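You operate a simulated robot arm through the tools that you are given. There is no shell and no other tool.

You are at the controls of a simulated robot arm. One attempt, no reset.

## Task
Press the pin home in the yellow block and put the block back.
Fine: use the pin press; raise the ram before the press tray comes out. Where these are worked on the way, their far stop is far enough and under half their travel is too little: press tray.

It is judged by the outcome, as a careful person would: the job done as asked, and still so three seconds after it is handed in. It fails if anything else is knocked over, pushed out of place, dropped, spilled or broken.

## Robot
A 6-joint arm with a two-finger parallel gripper, fixed in place. Base frame: the origin is on the floor under the middle of its stand, x ahead of it, y to its left, z up; the work surface is at about z = 850. Lengths are in mm, angles in degrees, forces in N, time in s.
With the tool pointing down near the work surface it reaches from about 240 to 640 mm from the base axis. Its first joint turns from -66.0 to 66.0 degrees. Payload 2.7 kg.
The TCP is the grasp point between the finger pads, 23 mm short of the fingertips. In the tool frame z runs along the fingers and y along their closing line. The gripper opens to 94 mm. The fingers are 38 mm wide and 10 mm thick; the gripper's body (54 by 96 mm) begins 39 mm behind the TCP.
Orientation is that of the tool frame in the base frame, as a unit quaternion [x, y, z, w]. With the fingers straight down and closing along the base's y, the tool's x points along the base's -x, its y along +y and its z along -z.

## Interface
- The arm moves only by the tool servo_tool. Its argument "deltas" is a list that holds one entry, the list of rows, each a list of 7 numbers: the shift along the tool's x, y, z in mm, then the turn, a rotation vector about the tool's x, y, z in degrees, then the opening, from 0 (shut) to 1 (fully open). In form: [[[dx, dy, dz, ax, ay, az, hand], ...]]. A call has 1 to 20 rows; each row shifts and turns the commanded pose from where the row before left it, along the tool's axes as they then stand. A row lasts 0.2 s, in which the tool goes at most 50 mm and 8.6 degrees; a call with a longer step from one row to the next is refused whole, and so is a gripper value outside its range. Where a pose cannot be reached the arm comes as near as it can. A force on the tool above 40 N (or 10 N above the force at the start of the call, whichever is more), or a blocked arm, ends the call early, and 0.2 s more pass. The fingers move at their own pace (about 45 mm/s each) and stop on an object; they squeeze with about 26 N. The grip force told is the motor's: it shows also when the fingers shut on nothing. Time passes only in rows, and 0.2 s behind the last, so rows that do not move let the fingers close. The reply holds the time, the measured pose of the TCP, the force on the tool along the base axes, the opening and the grip force, in the units named above and with some noise, with the torque about the TCP (base axes, N m) and any sound that the robot's microphone picked up.
- Cameras (640 x 400 px; columns grow to the right, rows downward): "scene" is fixed at [65, -428.9, 1421.7]; the picture's right is [0.82, -0.57, 0.00], its down [-0.29, -0.42, -0.86] and it looks along [0.49, 0.71, -0.51] (base axes); focal length 364 px, centre (320, 200). "wrist" rides on the gripper at [86, 16, -74] in the tool frame; the picture's right is [-0.18, 0.98, 0.00], its down [-0.58, -0.11, -0.81] and it looks along [-0.79, -0.15, 0.59] (tool axes); focal length 243 px, centre (320, 200). There is no depth. A picture from a camera that has moved, and an enlarged one, comes with that camera's place and axes in the base frame and with its lens. The place of the scene camera against the robot may be out by one fixed shift of up to 18 mm in any direction.
- capture(camera): a new picture of that camera. It takes no simulated time.
- enlarge(camera, box): a new picture of the part [left, top, right, bottom] of that camera's present view, enlarged. It takes no simulated time.
- sign_off(): hands the job in; it is judged then, once.

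Places have to be worked out from the pictures, the camera data and where the tool is seen. Open the gripper and draw the arm clear of the work before you hand the job in, unless the task says otherwise.

The tools are called after "Request:" by a JSON object that holds its "name" and its "arguments". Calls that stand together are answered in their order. servo_tool: Moves the arm, as the interface text tells. Its arguments: {"type":"object","properties":{"deltas":{"type":"array","items":{"type":"array","items":{"type":"array","items":{"type":"number"}}}}},"required":["deltas"]} The other tools are called the same way: capture (camera) takes a picture; enlarge (camera, box) takes an enlarged picture of a part of a camera's view; sign_off () hands the job in.

At the start:

```text
clock: 0.0
tcp_pos: [333.9, 129.5, 1221.8]
orientation: [0.0, 1.0, 0.0, 0.0]
wrist_force: [0.7, -0.6, -0.1]
moment: [-0.01, 0.01, 0.0]
opening: 93.8
grip_force: 0.0
```

scene: 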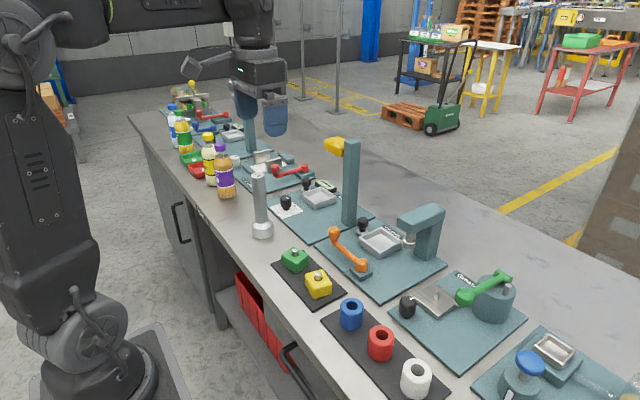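
wrist: 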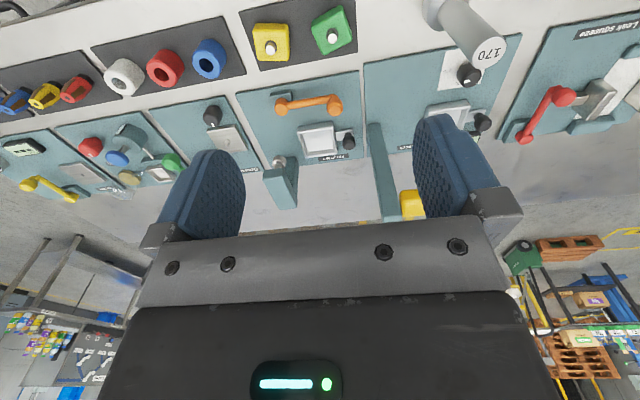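

I start with closer looks at the stations from both cameras to find the pin press and the yellow block.

Request:
{"name": "enlarge", "arguments": {"camera": "scene", "box": [240, 130, 480, 310]}}

Request:
{"name": "enlarge", "arguments": {"camera": "scene", "box": [380, 230, 640, 400]}}

Request:
{"name": "enlarge", "arguments": {"camera": "wrist", "box": [230, 0, 520, 180]}}

Request:
{"name": "enlarge", "arguments": {"camera": "wrist", "box": [0, 20, 260, 200]}}

Request:
{"name": "enlarge", "arguments": {"camera": "scene", "box": [150, 80, 350, 220]}}

```text
2.22 times, centred on (360, 220) of scene
camera zoom: at [65.0, -428.9, 1421.7], right [0.82, -0.57, 0.0], down [-0.29, -0.42, -0.86], along [0.49, 0.71, -0.51], focal length 808 px, centre (231, 156)
```

zoom: 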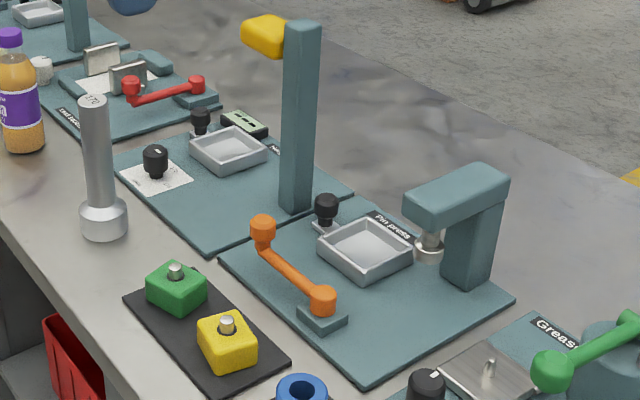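

```text
2.35 times, centred on (510, 315) of scene
camera zoom: at [65.0, -428.9, 1421.7], right [0.82, -0.57, 0.0], down [-0.29, -0.42, -0.86], along [0.49, 0.71, -0.51], focal length 856 px, centre (-127, -71)
```

zoom: 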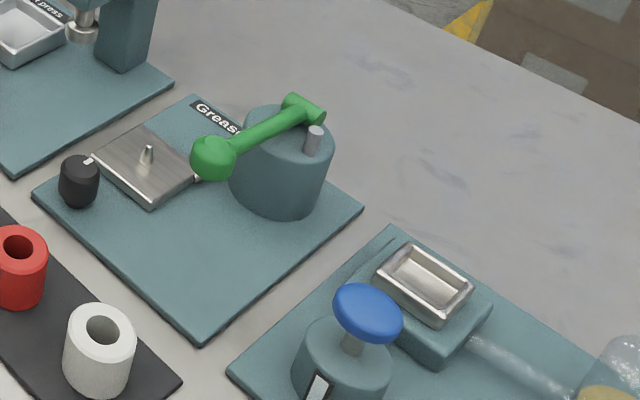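

```text
2.21 times, centred on (375, 90) of wrist
camera zoom: at [248.4, 145.3, 1296.2], right [0.18, 0.98, 0.0], down [0.58, -0.11, 0.81], along [0.79, -0.15, -0.59], focal length 535 px, centre (199, 443)
```

zoom: 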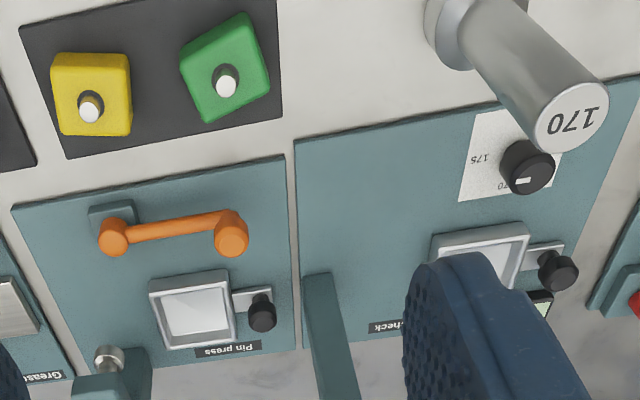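

```text
2.22 times, centred on (130, 110) of wrist
camera zoom: at [248.4, 145.3, 1296.2], right [0.18, 0.98, 0.0], down [0.58, -0.11, 0.81], along [0.79, -0.15, -0.59], focal length 539 px, centre (742, 400)
```

zoom: 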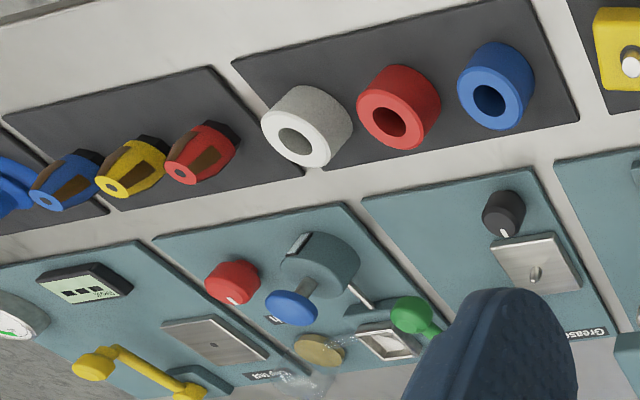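

```text
2.86 times, centred on (250, 150) of scene
camera zoom: at [65.0, -428.9, 1421.7], right [0.82, -0.57, 0.0], down [-0.29, -0.42, -0.86], along [0.49, 0.71, -0.51], focal length 1039 px, centre (520, 343)
```

zoom: 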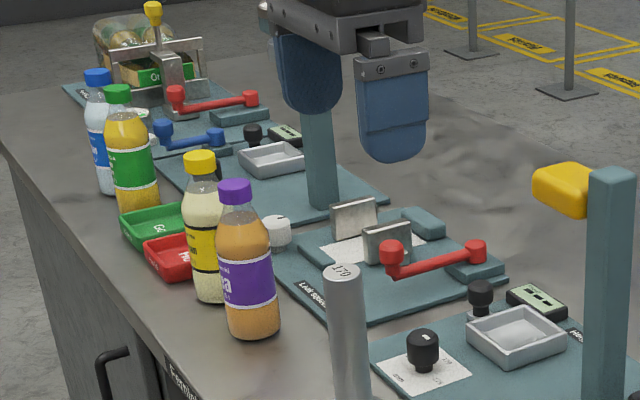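

The pictures agree on the yellow block near (388, 43) and the press tray near (597, 72). They put the ram near (597, -4), with the orange lever pivoting near (493, 26) and its handle near (489, 125). I move lower for a closer wrist view of the block and the press.

Request:
{"name": "servo_tool", "arguments": {"deltas": [[[8.5, -17.5, 40, 0, 0, 0, 1], [8.5, -17.5, 40, 0, 0, 0, 1], [8.5, -17.5, 40, 0, 0, 0, 1], [8.5, -17.5, 40, 0, 0, 0, 1]]]}}

Request:
{"name": "capture", "arguments": {"camera": "wrist"}}

Request:
{"name": "capture", "arguments": {"camera": "scene"}}

```text
clock: 1.0
tcp_pos: [300.6, 62.0, 1062.2]
orientation: [0.0, 1.0, 0.001, 0.001]
wrist_force: [-0.1, -0.4, -0.3]
moment: [0.03, -0.01, -0.03]
opening: 93.8
grip_force: 0.0
```

```text
taken
camera wrist: at [213.8, 77.0, 1135.5], right [0.18, 0.98, 0.0], down [0.58, -0.11, 0.81], along [0.79, -0.15, -0.59], focal length 243 px, centre (320, 200)
```

wrist: 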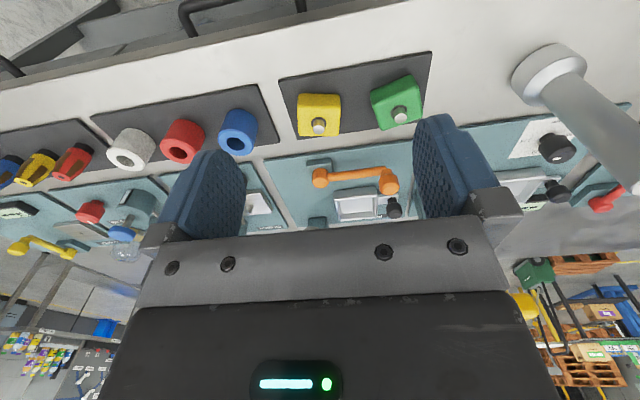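

```text
taken
```

scene: 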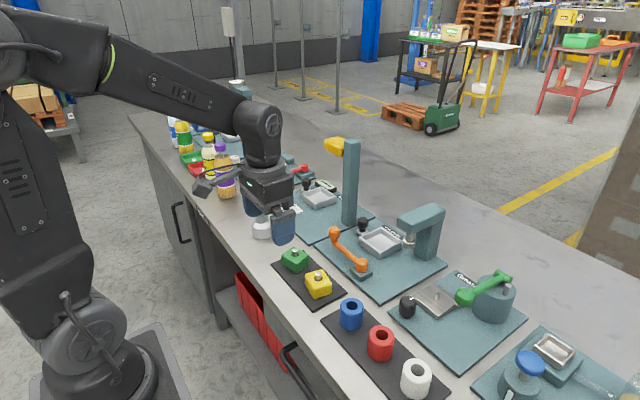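

The view is clear, so I enlarge the blocks and the press in the wrist picture.

Request:
{"name": "enlarge", "arguments": {"camera": "wrist", "box": [260, 40, 450, 160]}}

Request:
{"name": "enlarge", "arguments": {"camera": "wrist", "box": [250, 130, 440, 240]}}

Request:
{"name": "enlarge", "arguments": {"camera": "scene", "box": [320, 195, 450, 290]}}

Request:
{"name": "enlarge", "arguments": {"camera": "scene", "box": [260, 235, 350, 315]}}

```text
3.33 times, centred on (355, 100) of wrist
camera zoom: at [213.8, 77.0, 1135.5], right [0.18, 0.98, 0.0], down [0.58, -0.11, 0.81], along [0.79, -0.15, -0.59], focal length 809 px, centre (203, 533)
```

zoom: 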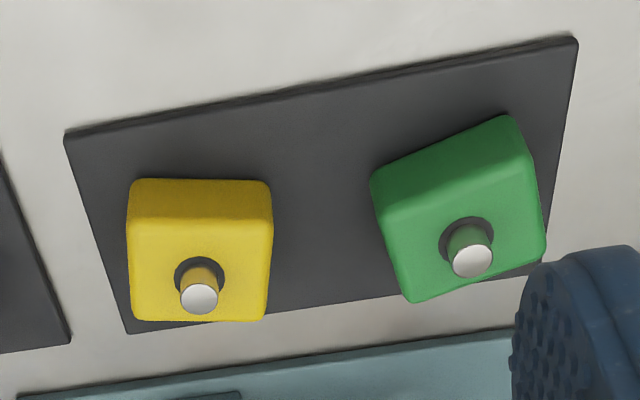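

```text
3.37 times, centred on (345, 185) of wrist
camera zoom: at [213.8, 77.0, 1135.5], right [0.18, 0.98, 0.0], down [0.58, -0.11, 0.81], along [0.79, -0.15, -0.59], focal length 817 px, centre (236, 250)
```

zoom: 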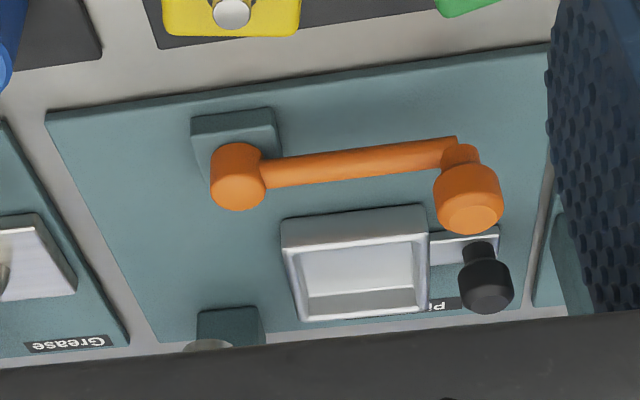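

```text
4.21 times, centred on (385, 242) of scene
camera zoom: at [65.0, -428.9, 1421.7], right [0.82, -0.57, 0.0], down [-0.29, -0.42, -0.86], along [0.49, 0.71, -0.51], focal length 1532 px, centre (46, 21)
```

zoom: 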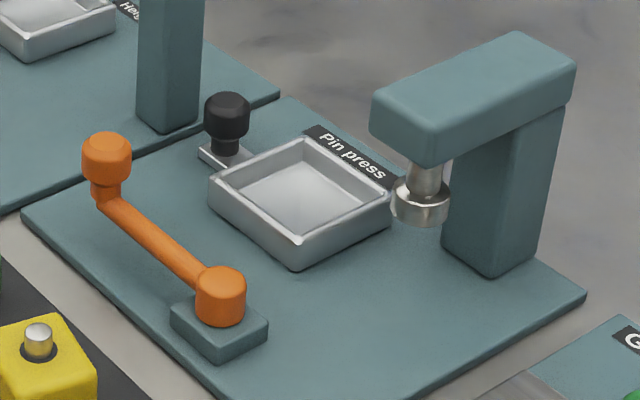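

```text
5.00 times, centred on (305, 275) of scene
camera zoom: at [65.0, -428.9, 1421.7], right [0.82, -0.57, 0.0], down [-0.29, -0.42, -0.86], along [0.49, 0.71, -0.51], focal length 1819 px, centre (395, -175)
```

zoom: 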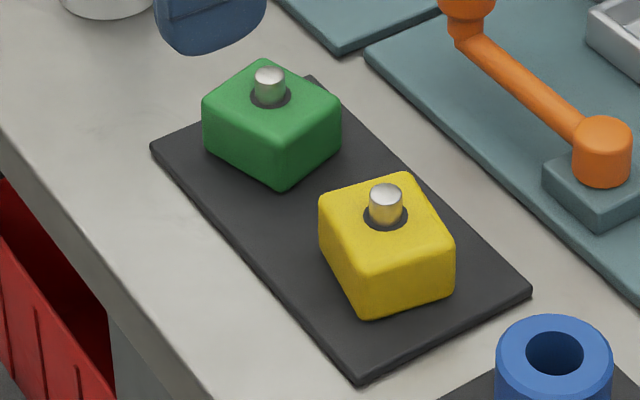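

The lever's axis is vertical, and the tray is about 74 mm square with its knob tab on the +y side. The block is yawed about -10.5°. I move forward at a safe height to measure the press, post and ram more accurately.

Request:
{"name": "servo_tool", "arguments": {"deltas": [[[-37.5, -5.5, -12, 0, 0, 0, 1], [-37.5, -5.5, -12, 0, 0, 0, 1], [-37.5, -5.5, -12, 0, 0, 0, 1], [-37.5, -5.5, -12, 0, 0, 0, 1]]]}}

Request:
{"name": "enlarge", "arguments": {"camera": "wrist", "box": [230, 0, 430, 120]}}

Request:
{"name": "enlarge", "arguments": {"camera": "wrist", "box": [230, 100, 430, 240]}}

Request:
{"name": "capture", "arguments": {"camera": "wrist"}}

```text
clock: 2.0
tcp_pos: [451.2, 37.3, 1108.5]
orientation: [0.0, 1.0, 0.0, 0.0]
wrist_force: [0.4, 0.2, 0.2]
moment: [-0.03, 0.02, -0.01]
opening: 94.0
grip_force: 0.1
```

```text
3.20 times, centred on (330, 60) of wrist
camera zoom: at [365.0, 54.6, 1182.9], right [0.18, 0.98, 0.0], down [0.58, -0.11, 0.81], along [0.79, -0.15, -0.59], focal length 776 px, centre (288, 648)
```

zoom: 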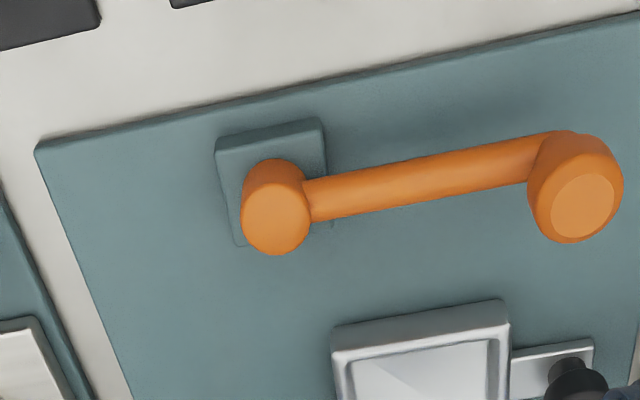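

```text
2.86 times, centred on (330, 170) of wrist
camera zoom: at [365.0, 54.6, 1182.9], right [0.18, 0.98, 0.0], down [0.58, -0.11, 0.81], along [0.79, -0.15, -0.59], focal length 693 px, centre (291, 286)
```

zoom: 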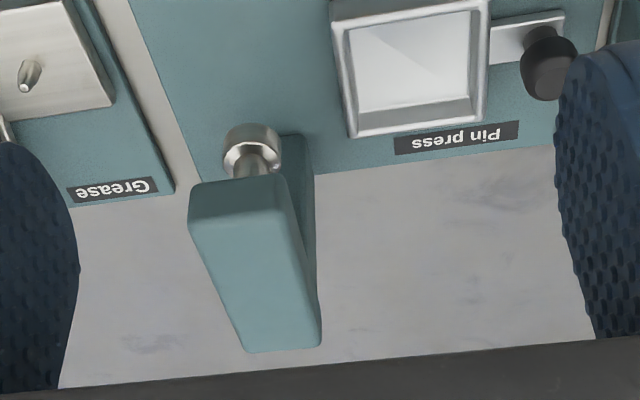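

```text
taken
camera wrist: at [365.0, 54.6, 1182.9], right [0.18, 0.98, 0.0], down [0.58, -0.11, 0.81], along [0.79, -0.15, -0.59], focal length 243 px, centre (320, 200)
```

wrist: 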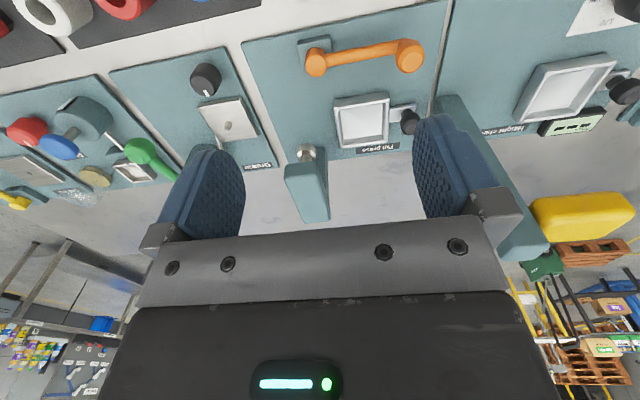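

From two wrist views I get the lever pivot at about (497, 26), its handle at about (500, 126, top 916), and the ram foot at about (603, -10, 915). The overhang starts at x≈575, spanning y -30 to 13 and z 965 to 993. I zoom in on the neighbouring post and the tray knob to check clearances.

Request:
{"name": "enlarge", "arguments": {"camera": "wrist", "box": [380, 70, 580, 195]}}

Request:
{"name": "enlarge", "arguments": {"camera": "scene", "box": [325, 200, 415, 260]}}

Request:
{"name": "enlarge", "arguments": {"camera": "scene", "box": [310, 130, 430, 250]}}

```text
3.20 times, centred on (480, 132) of wrist
camera zoom: at [365.0, 54.6, 1182.9], right [0.18, 0.98, 0.0], down [0.58, -0.11, 0.81], along [0.79, -0.15, -0.59], focal length 776 px, centre (-192, 416)
```

zoom: 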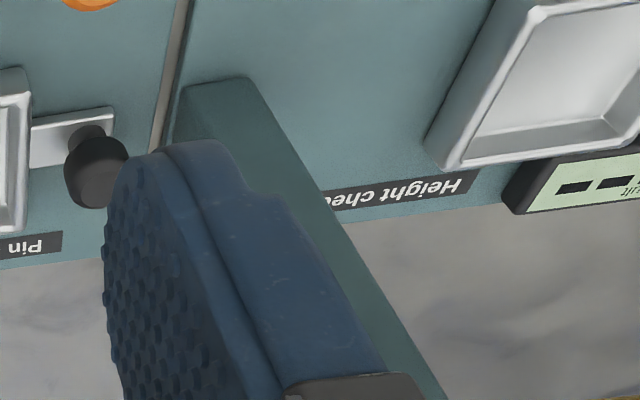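

```text
6.67 times, centred on (370, 230) of scene
camera zoom: at [64.9, -428.9, 1421.7], right [0.82, -0.57, 0.0], down [-0.29, -0.42, -0.86], along [0.49, 0.71, -0.51], focal length 2425 px, centre (-13, 0)
```

zoom: 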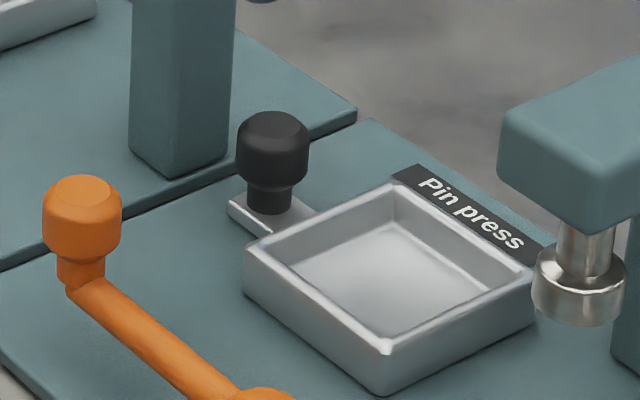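

```text
3.33 times, centred on (370, 190) of scene
camera zoom: at [64.9, -428.9, 1421.7], right [0.82, -0.57, 0.0], down [-0.29, -0.42, -0.86], along [0.49, 0.71, -0.51], focal length 1213 px, centre (153, 233)
```

zoom: 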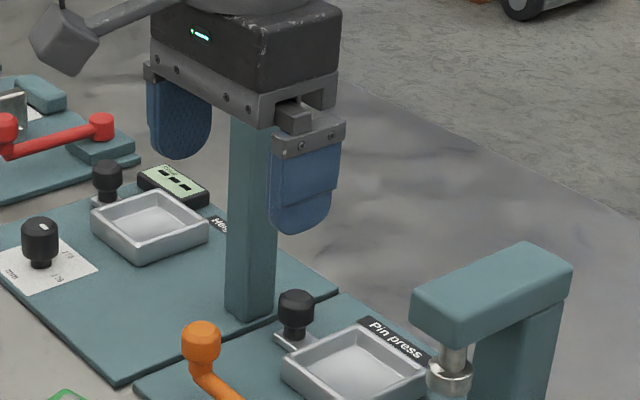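

The post's -y face is near y=185, the tray rim near z=878 and the knob head top near z=898. Next I go back and lower for a close look at the yellow block before grasping.

Request:
{"name": "servo_tool", "arguments": {"deltas": [[[30, 0, 30, 0, 0, 0, 0.75], [30, 0, 31, 0, 0, 0, 0.75], [30, 0, 31, 0, 0, 0, 0.75], [31, 0, 31, 0, 0, 0, 0.75]]]}}

Request:
{"name": "enlarge", "arguments": {"camera": "wrist", "box": [230, 60, 430, 185]}}

Request:
{"name": "capture", "arguments": {"camera": "wrist"}}

```text
clock: 3.0
tcp_pos: [327.2, 37.0, 985.4]
orientation: [0.0, 1.0, -0.001, 0.0]
wrist_force: [0.9, -1.1, 0.2]
moment: [-0.03, 0.0, -0.01]
opening: 70.4
grip_force: 0.0
```

```text
3.20 times, centred on (330, 122) of wrist
camera zoom: at [240.7, 53.3, 1059.1], right [0.18, 0.98, 0.0], down [0.58, -0.11, 0.81], along [0.79, -0.15, -0.59], focal length 776 px, centre (288, 448)
```

zoom: 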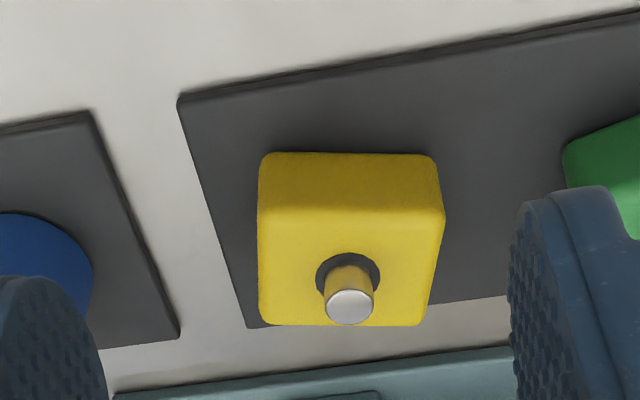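

```text
taken
camera wrist: at [240.7, 53.3, 1059.1], right [0.18, 0.98, 0.0], down [0.58, -0.11, 0.81], along [0.79, -0.15, -0.59], focal length 243 px, centre (320, 200)
```

wrist: 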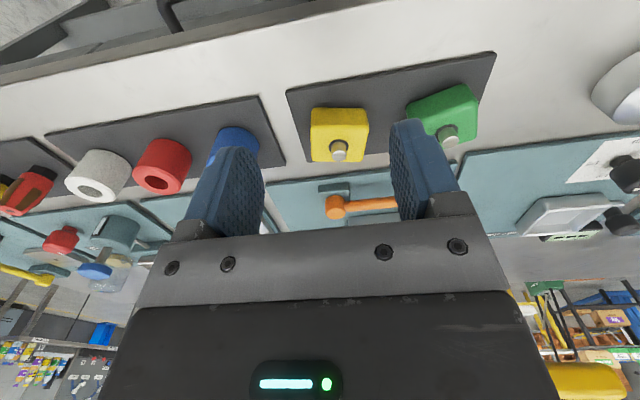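

The block centre comes out at about (392, 42.7), with its top at z≈885, bottom at about 855, and yaw about -10.5°. I hover over it with the tool turned to match.

Request:
{"name": "servo_tool", "arguments": {"deltas": [[[-21.6, 1.9, 15.1, 0, 0, 0, 0.75], [-21.6, 1.9, 15.1, 0, 0, 0, 0.75], [-21.6, 1.9, 15.1, 0, 0, 0, 0.75], [0, 0, 0, 0, 0, 5.25, 0.75], [0, 0, 0, 0, 0, 5.25, 0.75], [0, 0, 0, 0, 0, 0, 0.75]]]}}

Request:
{"name": "capture", "arguments": {"camera": "wrist"}}

Request:
{"name": "enlarge", "arguments": {"camera": "scene", "box": [250, 200, 370, 320]}}

```text
clock: 4.4
tcp_pos: [393.7, 42.2, 941.7]
orientation: [0.093, 0.996, 0.0, 0.0]
wrist_force: [0.1, 0.3, 0.3]
moment: [0.01, -0.01, 0.01]
opening: 70.4
grip_force: 0.1
```

```text
taken
camera wrist: at [312.2, 73.7, 1015.8], right [0.36, 0.93, 0.0], down [0.55, -0.21, 0.81], along [0.75, -0.29, -0.59], focal length 243 px, centre (320, 200)
```

wrist: 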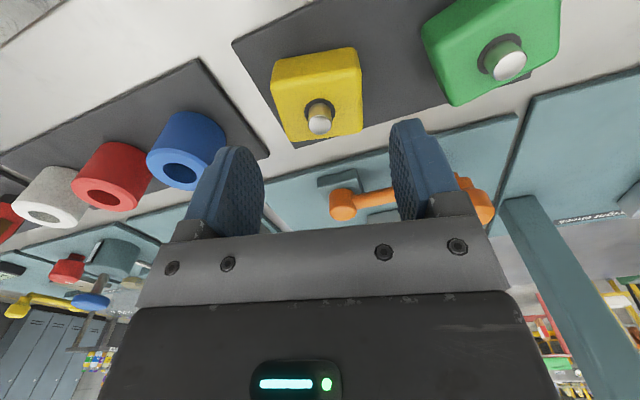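

```text
3.33 times, centred on (310, 260) of scene
camera zoom: at [65.0, -428.9, 1421.7], right [0.82, -0.57, 0.0], down [-0.29, -0.42, -0.86], along [0.49, 0.71, -0.51], focal length 1213 px, centre (353, 0)
```

zoom: 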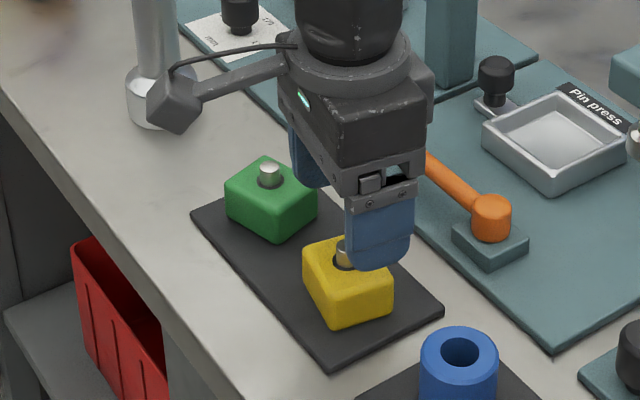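

The pin lines up with the middle of the gripper. I descend straight to TCP z≈894.5, so the tips end about 14 mm below the block's top.

Request:
{"name": "servo_tool", "arguments": {"deltas": [[[0, 0, 12, 0, 0, 0, 0.75], [0, 0, 12, 0, 0, 0, 0.75], [0, 0, 12, 0, 0, 0, 0.75], [0, 0, 10.5, 0, 0, 0, 0.75], [0, 0, 0, 0, 0, 0, 0.75]]]}}

Request:
{"name": "capture", "arguments": {"camera": "wrist"}}

Request:
{"name": "enlarge", "arguments": {"camera": "scene", "box": [260, 220, 360, 320]}}

```text
clock: 5.6
tcp_pos: [394.1, 42.0, 895.1]
orientation: [0.091, 0.996, 0.0, 0.0]
wrist_force: [0.1, -0.5, 0.0]
moment: [-0.01, 0.02, -0.02]
opening: 70.6
grip_force: 0.0
```

```text
taken
camera wrist: at [312.2, 73.9, 968.7], right [0.36, 0.93, 0.0], down [0.55, -0.21, 0.81], along [0.75, -0.29, -0.59], focal length 243 px, centre (320, 200)
```

wrist: 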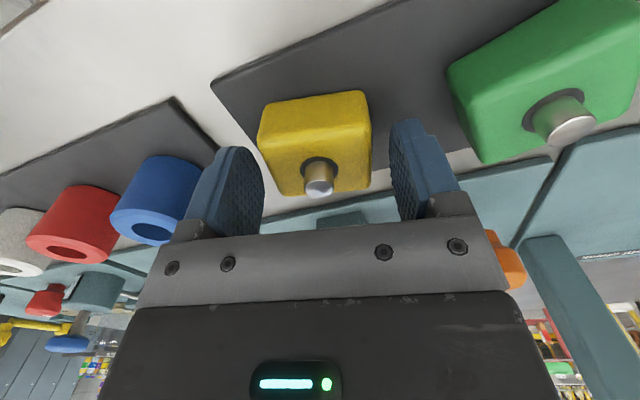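

```text
4.00 times, centred on (310, 270) of scene
camera zoom: at [65.0, -428.9, 1421.7], right [0.82, -0.57, 0.0], down [-0.29, -0.42, -0.86], along [0.49, 0.71, -0.51], focal length 1455 px, centre (360, -80)
```

zoom: 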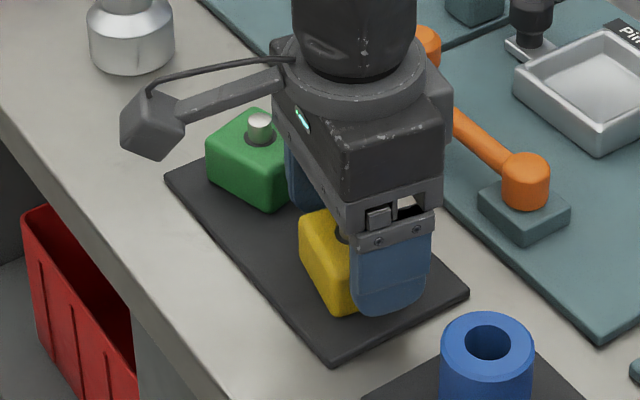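

The fingers straddle the block at the right height, so I close and let them settle.

Request:
{"name": "servo_tool", "arguments": {"deltas": [[[0, 0, 0, 0, 0, 0, 0.3], [0, 0, 0, 0, 0, 0, 0.3], [0, 0, 0, 0, 0, 0, 0.3], [0, 0, 0, 0, 0, 0, 0.3]]]}}

Request:
{"name": "capture", "arguments": {"camera": "wrist"}}

```text
clock: 6.6
tcp_pos: [394.1, 42.0, 895.8]
orientation: [0.092, 0.996, 0.0, 0.0]
wrist_force: [0.6, 0.8, -0.8]
moment: [0.0, -0.02, -0.02]
opening: 50.9
grip_force: 26.3
```

```text
taken
camera wrist: at [312.3, 73.9, 968.9], right [0.36, 0.93, 0.0], down [0.55, -0.21, 0.81], along [0.75, -0.29, -0.59], focal length 243 px, centre (320, 200)
```

wrist: 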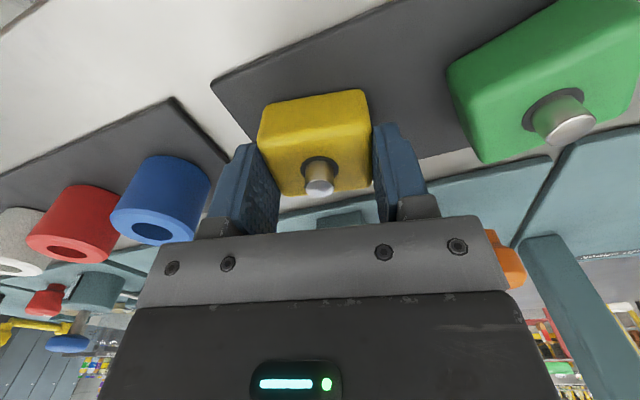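

The block is held, at 50.9 mm and 26 N. I lift it straight up and check that it comes along.

Request:
{"name": "servo_tool", "arguments": {"deltas": [[[0, 0, -8, 0, 0, 0, 0.3], [0, 0, -14, 0, 0, 0, 0.3], [0, 0, -17, 0, 0, 0, 0.3], [0, 0, -17, 0, 0, 0, 0.3], [0, 0, -17, 0, 0, 0, 0.3], [0, 0, -17, 0, 0, 0, 0.3]]]}}

Request:
{"name": "capture", "arguments": {"camera": "wrist"}}

Request:
{"name": "enlarge", "arguments": {"camera": "scene", "box": [250, 180, 370, 320]}}

```text
clock: 8.0
tcp_pos: [395.5, 43.0, 986.2]
orientation: [0.092, 0.996, 0.0, -0.001]
wrist_force: [0.0, -0.4, -1.4]
moment: [0.02, -0.03, 0.05]
opening: 51.1
grip_force: 26.0
```

```text
taken
camera wrist: at [313.3, 75.2, 1059.4], right [0.36, 0.93, 0.0], down [0.55, -0.21, 0.81], along [0.75, -0.29, -0.59], focal length 243 px, centre (320, 200)
```

wrist: 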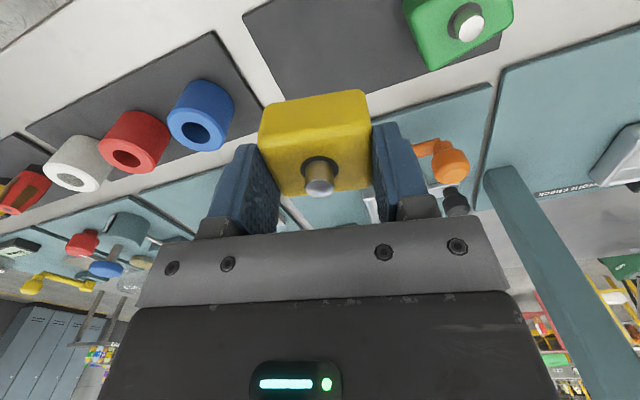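

```text
2.86 times, centred on (310, 250) of scene
camera zoom: at [65.0, -428.9, 1421.7], right [0.82, -0.57, 0.0], down [-0.29, -0.42, -0.86], along [0.49, 0.71, -0.51], focal length 1039 px, centre (349, 57)
```

zoom: 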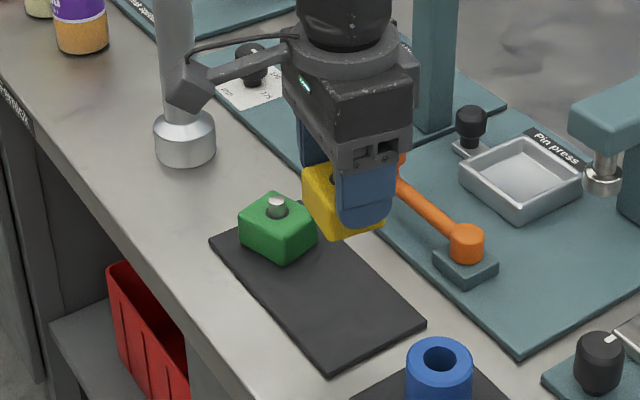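

The block came up with the gripper. I zoom in on it in the hand to work out its size and how far it hangs below the fingertips.

Request:
{"name": "enlarge", "arguments": {"camera": "wrist", "box": [230, 75, 430, 200]}}

Request:
{"name": "enlarge", "arguments": {"camera": "scene", "box": [330, 210, 410, 270]}}

Request:
{"name": "enlarge", "arguments": {"camera": "scene", "box": [270, 210, 350, 290]}}

```text
3.20 times, centred on (330, 138) of wrist
camera zoom: at [313.3, 75.2, 1059.4], right [0.36, 0.93, 0.0], down [0.55, -0.21, 0.81], along [0.75, -0.29, -0.59], focal length 776 px, centre (288, 400)
```

zoom: 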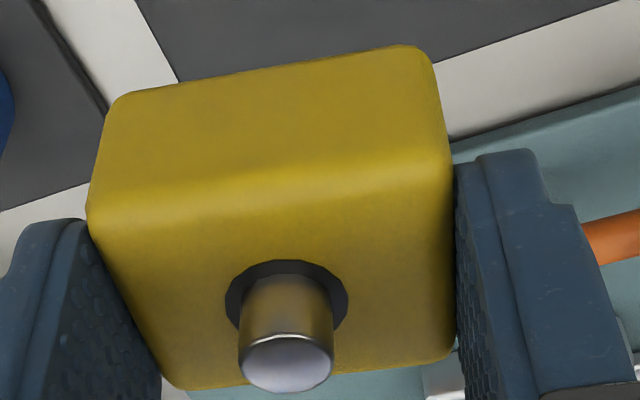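

```text
6.67 times, centred on (370, 240) of scene
camera zoom: at [65.0, -428.9, 1421.7], right [0.82, -0.57, 0.0], down [-0.29, -0.42, -0.86], along [0.49, 0.71, -0.51], focal length 2425 px, centre (-13, -67)
```

zoom: 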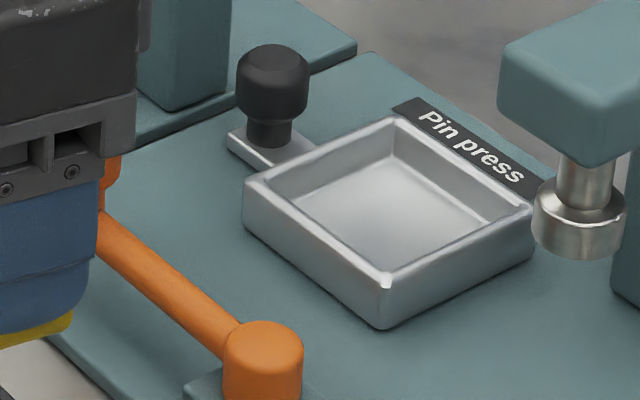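

```text
5.00 times, centred on (310, 250) of scene
camera zoom: at [65.0, -428.9, 1421.7], right [0.82, -0.57, 0.0], down [-0.29, -0.42, -0.86], along [0.49, 0.71, -0.51], focal length 1819 px, centre (370, -50)
```

zoom: 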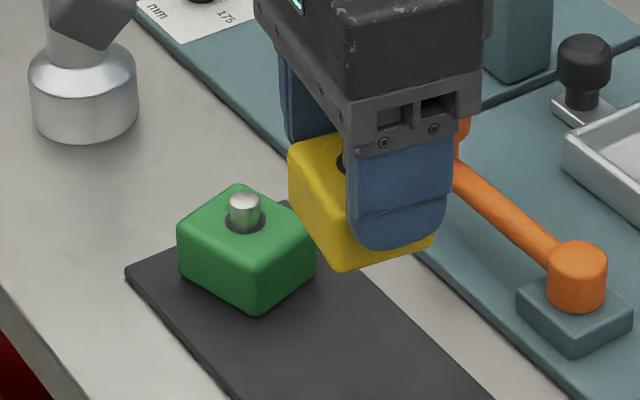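

From the hand view, the block's bottom hangs about 36 to 40 mm below the TCP and its top about 11 mm below. That leaves 13 to 17 mm between fingertips and block bottom, enough for the roughly 11 mm deep tray. I square the yaw and carry the block over the tray at z≈986, above everything on the way.

Request:
{"name": "servo_tool", "arguments": {"deltas": [[[0, 0, 0, 0, 0, -5.25, 0.3], [0, 0, 0, 0, 0, -5.25, 0.3], [-30, 4.7, 0, 0, 0, 0, 0.3], [-30, 4.7, 0, 0, 0, 0, 0.3], [-30, 4.7, 0, 0, 0, 0, 0.3], [-30, 4.7, 0, 0, 0, 0, 0.3], [-30, 4.7, 0, 0, 0, 0, 0.3], [-30, 4.7, 0, 0, 0, 0, 0.3], [-28.5, 4.8, 0, 0, 0, 0, 0.3], [0, 0, 0, 0, 0, 0, 0.3]]]}}

Request:
{"name": "capture", "arguments": {"camera": "wrist"}}

Request:
{"name": "enlarge", "arguments": {"camera": "wrist", "box": [230, 20, 430, 200]}}

Request:
{"name": "enlarge", "arguments": {"camera": "scene", "box": [320, 160, 450, 270]}}

```text
clock: 10.2
tcp_pos: [601.6, 76.6, 984.4]
orientation: [0.0, 1.0, 0.0, -0.001]
wrist_force: [0.0, -0.6, -1.1]
moment: [0.03, 0.02, 0.0]
opening: 51.5
grip_force: 26.3
```

```text
taken
camera wrist: at [516.5, 92.0, 1059.3], right [0.18, 0.98, 0.0], down [0.58, -0.11, 0.81], along [0.79, -0.15, -0.59], focal length 243 px, centre (320, 200)
```

wrist: 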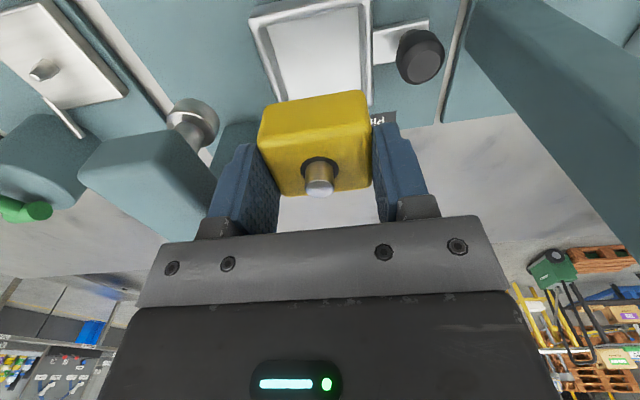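

```text
2.22 times, centred on (330, 110) of wrist
camera zoom: at [516.5, 92.0, 1059.3], right [0.18, 0.98, 0.0], down [0.58, -0.11, 0.81], along [0.79, -0.15, -0.59], focal length 539 px, centre (298, 400)
```

zoom: 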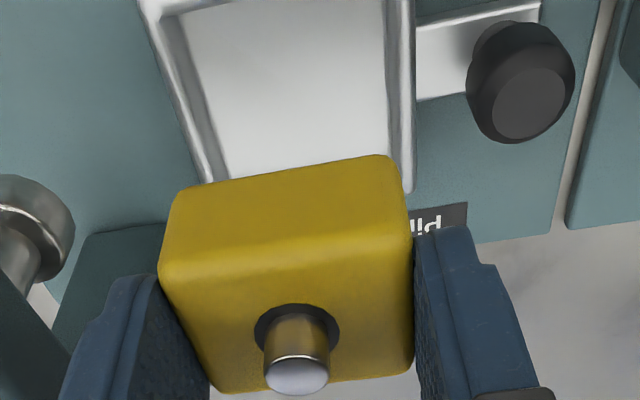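

```text
3.64 times, centred on (385, 215) of scene
camera zoom: at [65.0, -428.9, 1421.7], right [0.82, -0.57, 0.0], down [-0.29, -0.42, -0.86], along [0.49, 0.71, -0.51], focal length 1323 px, centre (84, 146)
```

zoom: 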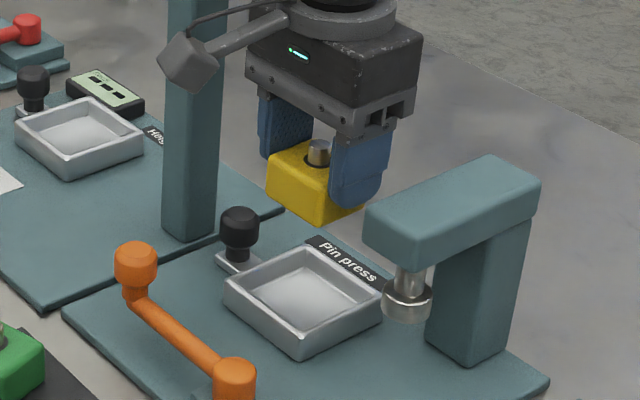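

The tray centre works out at about (601, 75), so the block is within 1 to 2 mm. I nudge it and descend to just above the rim.

Request:
{"name": "servo_tool", "arguments": {"deltas": [[[1, -1, 12, 0, 0, 0, 0.3], [0, 0, 14, 0, 0, 0, 0.3], [0, 0, 14, 0, 0, 0, 0.3], [0, 0, 14, 0, 0, 0, 0.3], [0, 0, 10, 0, 0, 0, 0.3], [0, 0, 0, 0, 0, 0, 0.3]]]}}

Request:
{"name": "enlarge", "arguments": {"camera": "wrist", "box": [210, 0, 450, 200]}}

Request:
{"name": "enlarge", "arguments": {"camera": "scene", "box": [330, 180, 440, 270]}}

```text
clock: 11.6
tcp_pos: [602.1, 73.1, 919.9]
orientation: [-0.001, 1.0, 0.0, 0.0]
wrist_force: [0.1, 0.9, -0.2]
moment: [0.01, 0.0, 0.0]
opening: 51.5
grip_force: 26.7
```

```text
2.00 times, centred on (330, 100) of wrist
camera zoom: at [515.8, 89.1, 994.4], right [0.18, 0.98, 0.0], down [0.58, -0.11, 0.81], along [0.79, -0.15, -0.59], focal length 485 px, centre (300, 400)
```

zoom: 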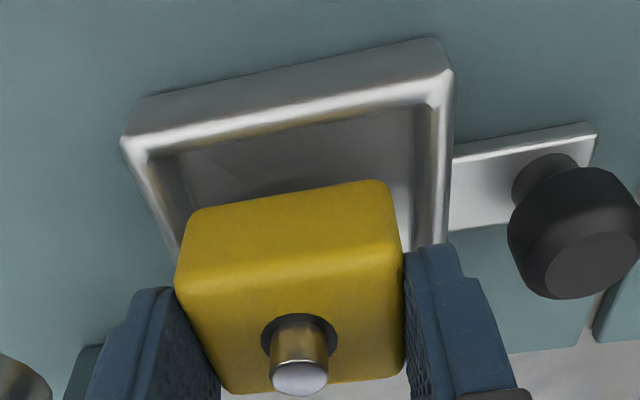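

```text
4.44 times, centred on (385, 225) of scene
camera zoom: at [65.0, -428.9, 1421.7], right [0.82, -0.57, 0.0], down [-0.29, -0.42, -0.86], along [0.49, 0.71, -0.51], focal length 1617 px, centre (31, 89)
```

zoom: 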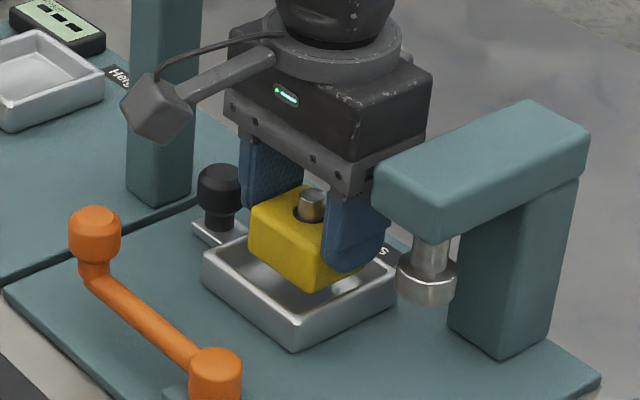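

The block's orientation matches the tray, and it sits about 2 mm to the -y side, so I shift +2 in y. Then I lower gently into the tray, watching the force.

Request:
{"name": "servo_tool", "arguments": {"deltas": [[[0, 2, 3, 0, 0, 0, 0.3], [0, 0, 3, 0, 0, 0, 0.3], [0, 0, 3, 0, 0, 0, 0.3], [0, 0, 2, 0, 0, 0, 0.3], [0, 0, 0, 0, 0, 0, 0.3]]]}}

Request:
{"name": "enlarge", "arguments": {"camera": "wrist", "box": [210, 0, 450, 200]}}

Request:
{"name": "enlarge", "arguments": {"camera": "scene", "box": [340, 200, 420, 260]}}

```text
clock: 12.8
tcp_pos: [601.2, 77.1, 909.4]
orientation: [0.0, 1.0, -0.001, 0.001]
wrist_force: [-0.3, 0.4, -1.0]
moment: [0.02, -0.03, 0.01]
opening: 51.3
grip_force: 25.9
```

```text
2.00 times, centred on (330, 100) of wrist
camera zoom: at [515.4, 92.8, 983.4], right [0.18, 0.98, 0.0], down [0.58, -0.11, 0.81], along [0.79, -0.15, -0.59], focal length 485 px, centre (300, 400)
```

zoom: 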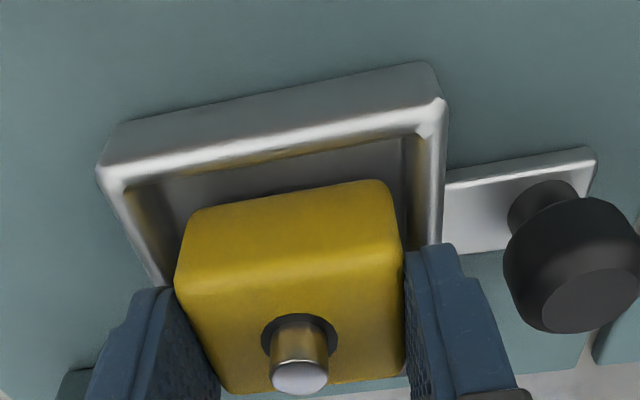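

```text
6.67 times, centred on (380, 230) of scene
camera zoom: at [65.0, -428.9, 1421.7], right [0.82, -0.57, 0.0], down [-0.29, -0.42, -0.86], along [0.49, 0.71, -0.51], focal length 2425 px, centre (-80, 0)
```

zoom: 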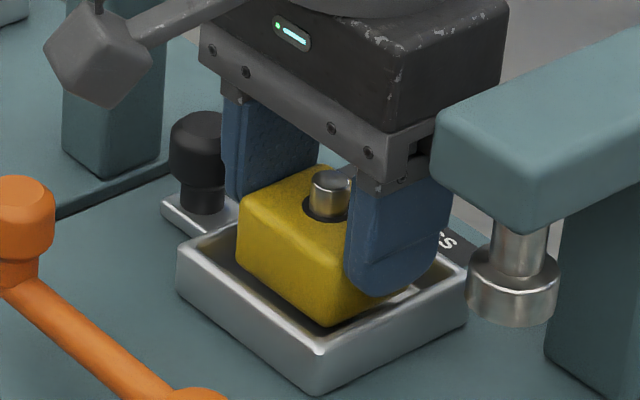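

The block is inside the rim with no contact yet, the fingertips about 9 mm above the rim. I continue down in 1 mm steps until the floor is felt.

Request:
{"name": "servo_tool", "arguments": {"deltas": [[[0, 0, 1, 0, 0, 0, 0.3], [0, 0, 1, 0, 0, 0, 0.3], [0, 0, 1, 0, 0, 0, 0.3], [0, 0, 0, 0, 0, 0, 0.3]]]}}

Request:
{"name": "enlarge", "arguments": {"camera": "scene", "box": [340, 200, 420, 260]}}

```text
clock: 13.8
tcp_pos: [601.5, 76.6, 907.0]
orientation: [-0.001, 1.0, 0.0, 0.0]
wrist_force: [0.3, 0.9, -2.0]
moment: [-0.04, 0.0, -0.01]
opening: 51.5
grip_force: 25.8
```

```text
6.67 times, centred on (380, 230) of scene
camera zoom: at [65.0, -428.9, 1421.7], right [0.82, -0.57, 0.0], down [-0.29, -0.42, -0.86], along [0.49, 0.71, -0.51], focal length 2425 px, centre (-80, 0)
```

zoom: 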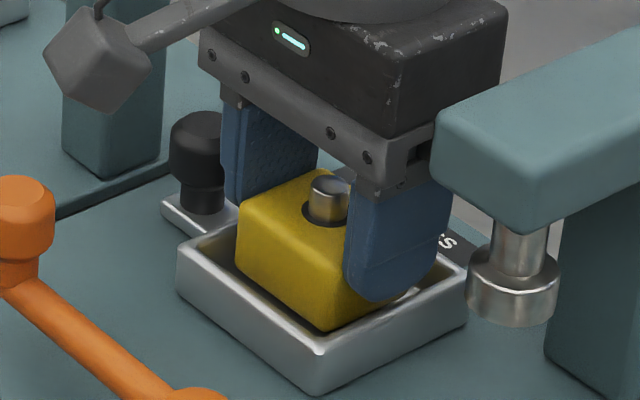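

No contact yet, since the force still shows only the block's weight. I lower a bit further.

Request:
{"name": "servo_tool", "arguments": {"deltas": [[[0, 0, 1, 0, 0, 0, 0.3], [0, 0, 1, 0, 0, 0, 0.3], [0, 0, 1, 0, 0, 0, 0.3], [0, 0, 0, 0, 0, 0, 0.3]]]}}

Request:
{"name": "enlarge", "arguments": {"camera": "scene", "box": [340, 200, 420, 260]}}

Request:
{"name": "enlarge", "arguments": {"camera": "wrist", "box": [210, 0, 450, 200]}}

```text
clock: 14.8
tcp_pos: [601.0, 76.4, 904.9]
orientation: [-0.001, 1.0, 0.0, 0.0]
wrist_force: [0.5, -1.1, -1.0]
moment: [0.01, -0.02, -0.02]
opening: 51.3
grip_force: 26.0
```

```text
6.67 times, centred on (380, 230) of scene
camera zoom: at [65.0, -428.9, 1421.7], right [0.82, -0.57, 0.0], down [-0.29, -0.42, -0.86], along [0.49, 0.71, -0.51], focal length 2425 px, centre (-80, 0)
```

zoom: 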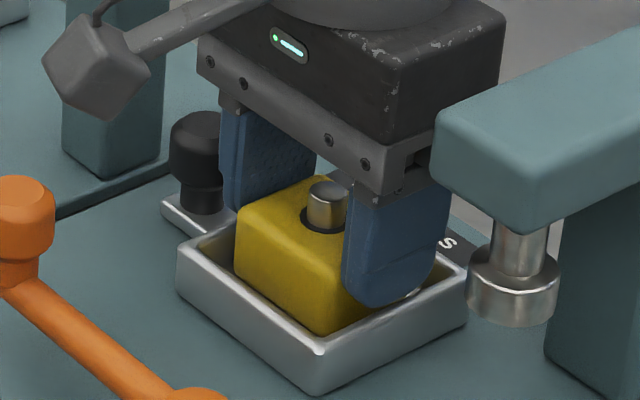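

```text
2.00 times, centred on (330, 100) of wrist
camera zoom: at [515.5, 93.6, 978.2], right [0.18, 0.98, 0.0], down [0.58, -0.11, 0.81], along [0.79, -0.15, -0.59], focal length 485 px, centre (300, 400)
```

zoom: 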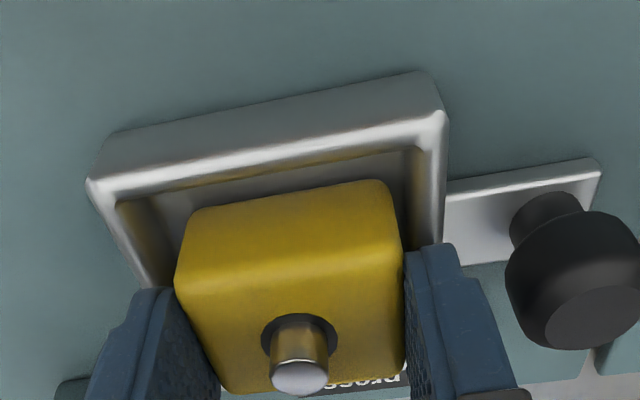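

There is still no contact at TCP 904.9, with the tips near 882. I go down 2 mm more.

Request:
{"name": "servo_tool", "arguments": {"deltas": [[[0, 0, 1, 0, 0, 0, 0.3], [0, 0, 1, 0, 0, 0, 0.3], [0, 0, 0, 0, 0, 0, 0.3]]]}}

Request:
{"name": "enlarge", "arguments": {"camera": "scene", "box": [340, 200, 420, 260]}}

```text
clock: 15.6
tcp_pos: [601.4, 77.0, 903.7]
orientation: [0.0, 1.0, 0.0, 0.002]
wrist_force: [-3.7, 0.4, 14.5]
moment: [-0.03, 0.47, -0.02]
opening: 51.4
grip_force: 25.7
```

```text
6.67 times, centred on (380, 230) of scene
camera zoom: at [64.6, -428.9, 1421.7], right [0.82, -0.57, 0.0], down [-0.29, -0.42, -0.86], along [0.49, 0.71, -0.51], focal length 2425 px, centre (-80, 0)
```

zoom: 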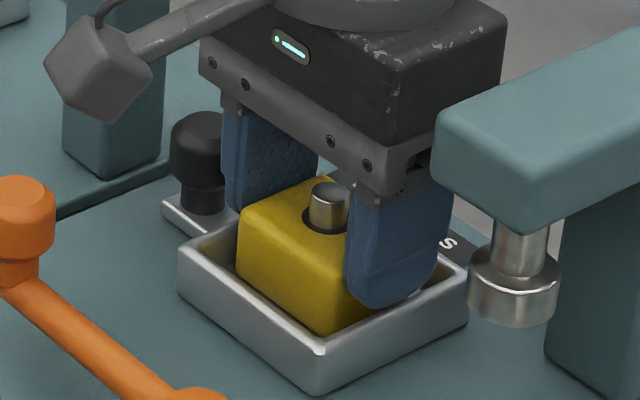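

The floor is felt: Fz is +14.5 N with the block's near bottom edge touching, and the tips are still above the rim. I ease up 0.7 mm, open modestly, then rise straight up.

Request:
{"name": "servo_tool", "arguments": {"deltas": [[[0, 0, -0.7, 0, 0, 0, 0.3], [0, 0, 0, 0, 0, 0, 0.6], [0, 0, 0, 0, 0, 0, 0.68], [0, 0, 0, 0, 0, 0, 0.68], [0, 0, 0, 0, 0, 0, 0.68]]]}}

Request:
{"name": "enlarge", "arguments": {"camera": "wrist", "box": [210, 0, 450, 200]}}

Request:
{"name": "enlarge", "arguments": {"camera": "scene", "box": [340, 200, 420, 260]}}

```text
clock: 16.8
tcp_pos: [601.7, 75.9, 903.0]
orientation: [-0.001, 1.0, 0.0, 0.001]
wrist_force: [1.0, -7.9, 15.9]
moment: [0.15, 0.28, 0.08]
opening: 61.1
grip_force: 0.0
```

```text
2.00 times, centred on (330, 100) of wrist
camera zoom: at [515.6, 92.8, 977.5], right [0.18, 0.98, 0.0], down [0.58, -0.11, 0.81], along [0.79, -0.15, -0.59], focal length 485 px, centre (300, 400)
```

zoom: 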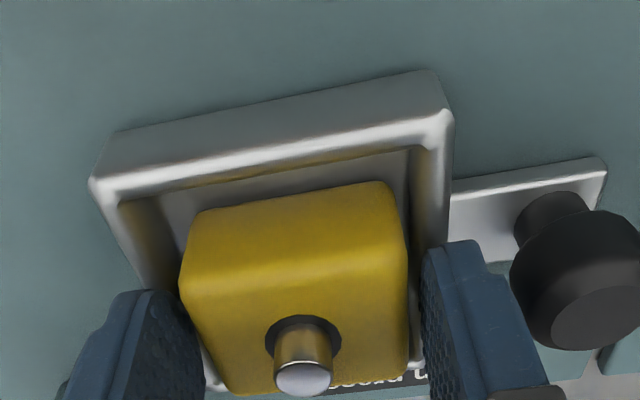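

```text
6.67 times, centred on (380, 230) of scene
camera zoom: at [64.7, -429.1, 1421.7], right [0.82, -0.57, 0.0], down [-0.29, -0.42, -0.86], along [0.49, 0.71, -0.51], focal length 2425 px, centre (-80, 0)
```

zoom: 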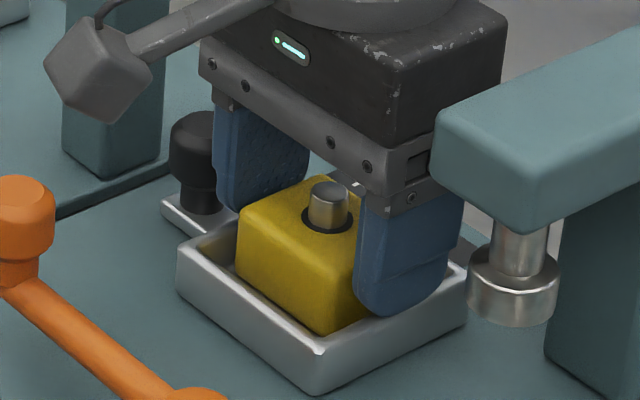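

The fingertips are touching the rim, while the block itself rests in the tray. I rise straight up slowly, keeping the same opening.

Request:
{"name": "servo_tool", "arguments": {"deltas": [[[0, 0, -3, 0, 0, 0, 0.66], [0, 0, -4, 0, 0, 0, 0.66], [0, 0, -8, 0, 0, 0, 0.66], [0, 0, -15, 0, 0, 0, 0.66], [0, 0, -20, 0, 0, 0, 0.66], [0, 0, -20, 0, 0, 0, 0.66], [0, 0, -10, 0, 0, 0, 0.66]]]}}

Request:
{"name": "enlarge", "arguments": {"camera": "wrist", "box": [210, 0, 450, 200]}}

Request:
{"name": "enlarge", "arguments": {"camera": "scene", "box": [320, 190, 440, 280]}}

```text
clock: 18.4
tcp_pos: [601.4, 77.2, 983.3]
orientation: [-0.001, 1.0, 0.0, -0.001]
wrist_force: [0.8, 0.3, -0.4]
moment: [0.01, 0.04, -0.01]
opening: 62.2
grip_force: 0.0
```

```text
2.00 times, centred on (330, 100) of wrist
camera zoom: at [515.7, 93.9, 1057.6], right [0.18, 0.98, 0.0], down [0.58, -0.11, 0.81], along [0.79, -0.15, -0.59], focal length 485 px, centre (300, 400)
```

zoom: 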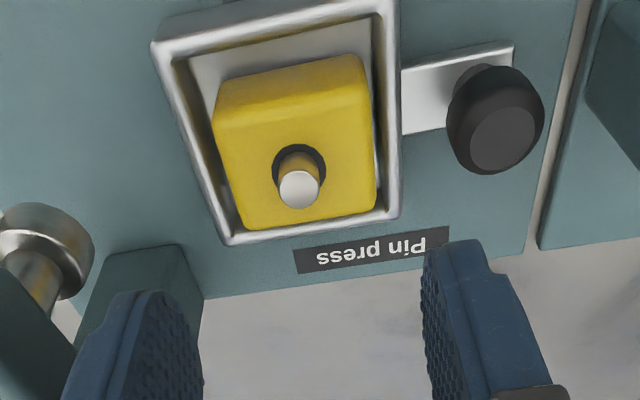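

```text
4.44 times, centred on (380, 235) of scene
camera zoom: at [65.0, -428.9, 1421.7], right [0.82, -0.57, 0.0], down [-0.29, -0.42, -0.86], along [0.49, 0.71, -0.51], focal length 1617 px, centre (53, 44)
```

zoom: 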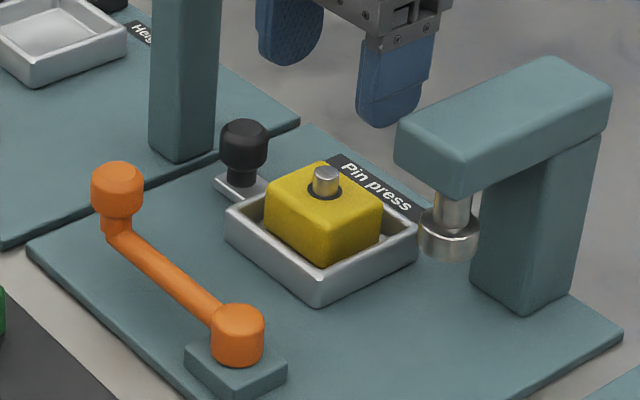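

The block sits well inside the tray at about (603, 77), and the tray spans x 563–637, y 38–112 with its rim near z=880.5. I plan to push the tray's +y wall on its near side, beside the knob, with closed fingers for the first 50 mm. After that I push on the knob itself, which keeps the gripper body clear of both the post and the ram overhang.

Request:
{"name": "servo_tool", "arguments": {"deltas": [[[13, 17, 0, 0, 0, 0, 0], [13, 17, 0, 0, 0, 0, 0], [13, 17, 0, 0, 0, 0, 0], [0, 0, 18, 0, 0, 0, 0], [0, 0, 18, 0, 0, 0, 0], [0, 0, 17, 0, 0, 0, 0], [0, 0, 0, 0, 0, 0, 0]]]}}

Request:
{"name": "capture", "arguments": {"camera": "wrist"}}

Request:
{"name": "enlarge", "arguments": {"camera": "scene", "box": [310, 160, 440, 270]}}

```text
clock: 20.0
tcp_pos: [561.9, 128.4, 930.4]
orientation: [0.0, 1.0, 0.0, 0.0]
wrist_force: [-0.4, -0.5, 0.5]
moment: [0.02, -0.01, 0.03]
opening: 0.0
grip_force: 25.8
```

```text
taken
camera wrist: at [476.1, 145.1, 1003.6], right [0.18, 0.98, 0.0], down [0.58, -0.11, 0.81], along [0.79, -0.15, -0.59], focal length 243 px, centre (320, 200)
```

wrist: 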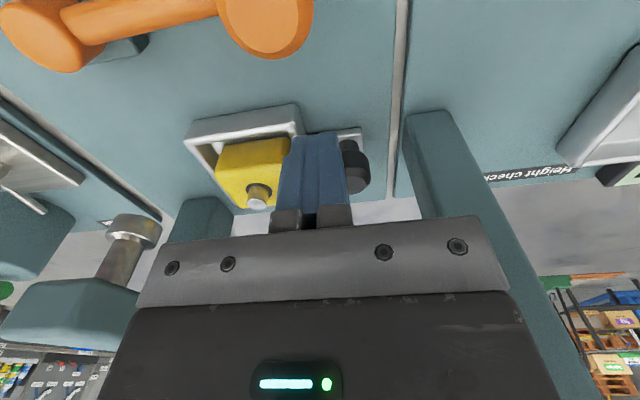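

```text
3.64 times, centred on (375, 215) of scene
camera zoom: at [65.0, -428.9, 1421.7], right [0.82, -0.57, 0.0], down [-0.29, -0.42, -0.86], along [0.49, 0.71, -0.51], focal length 1323 px, centre (120, 146)
```

zoom: 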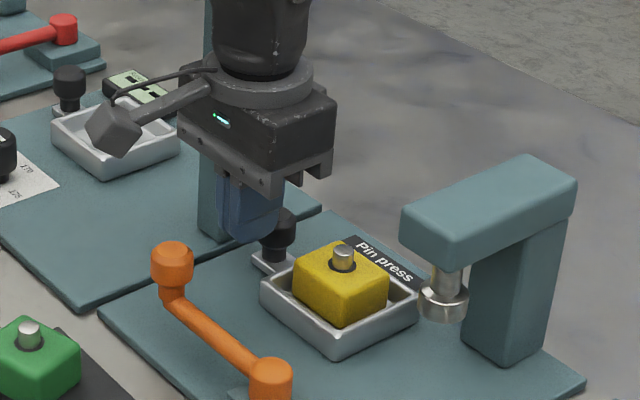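

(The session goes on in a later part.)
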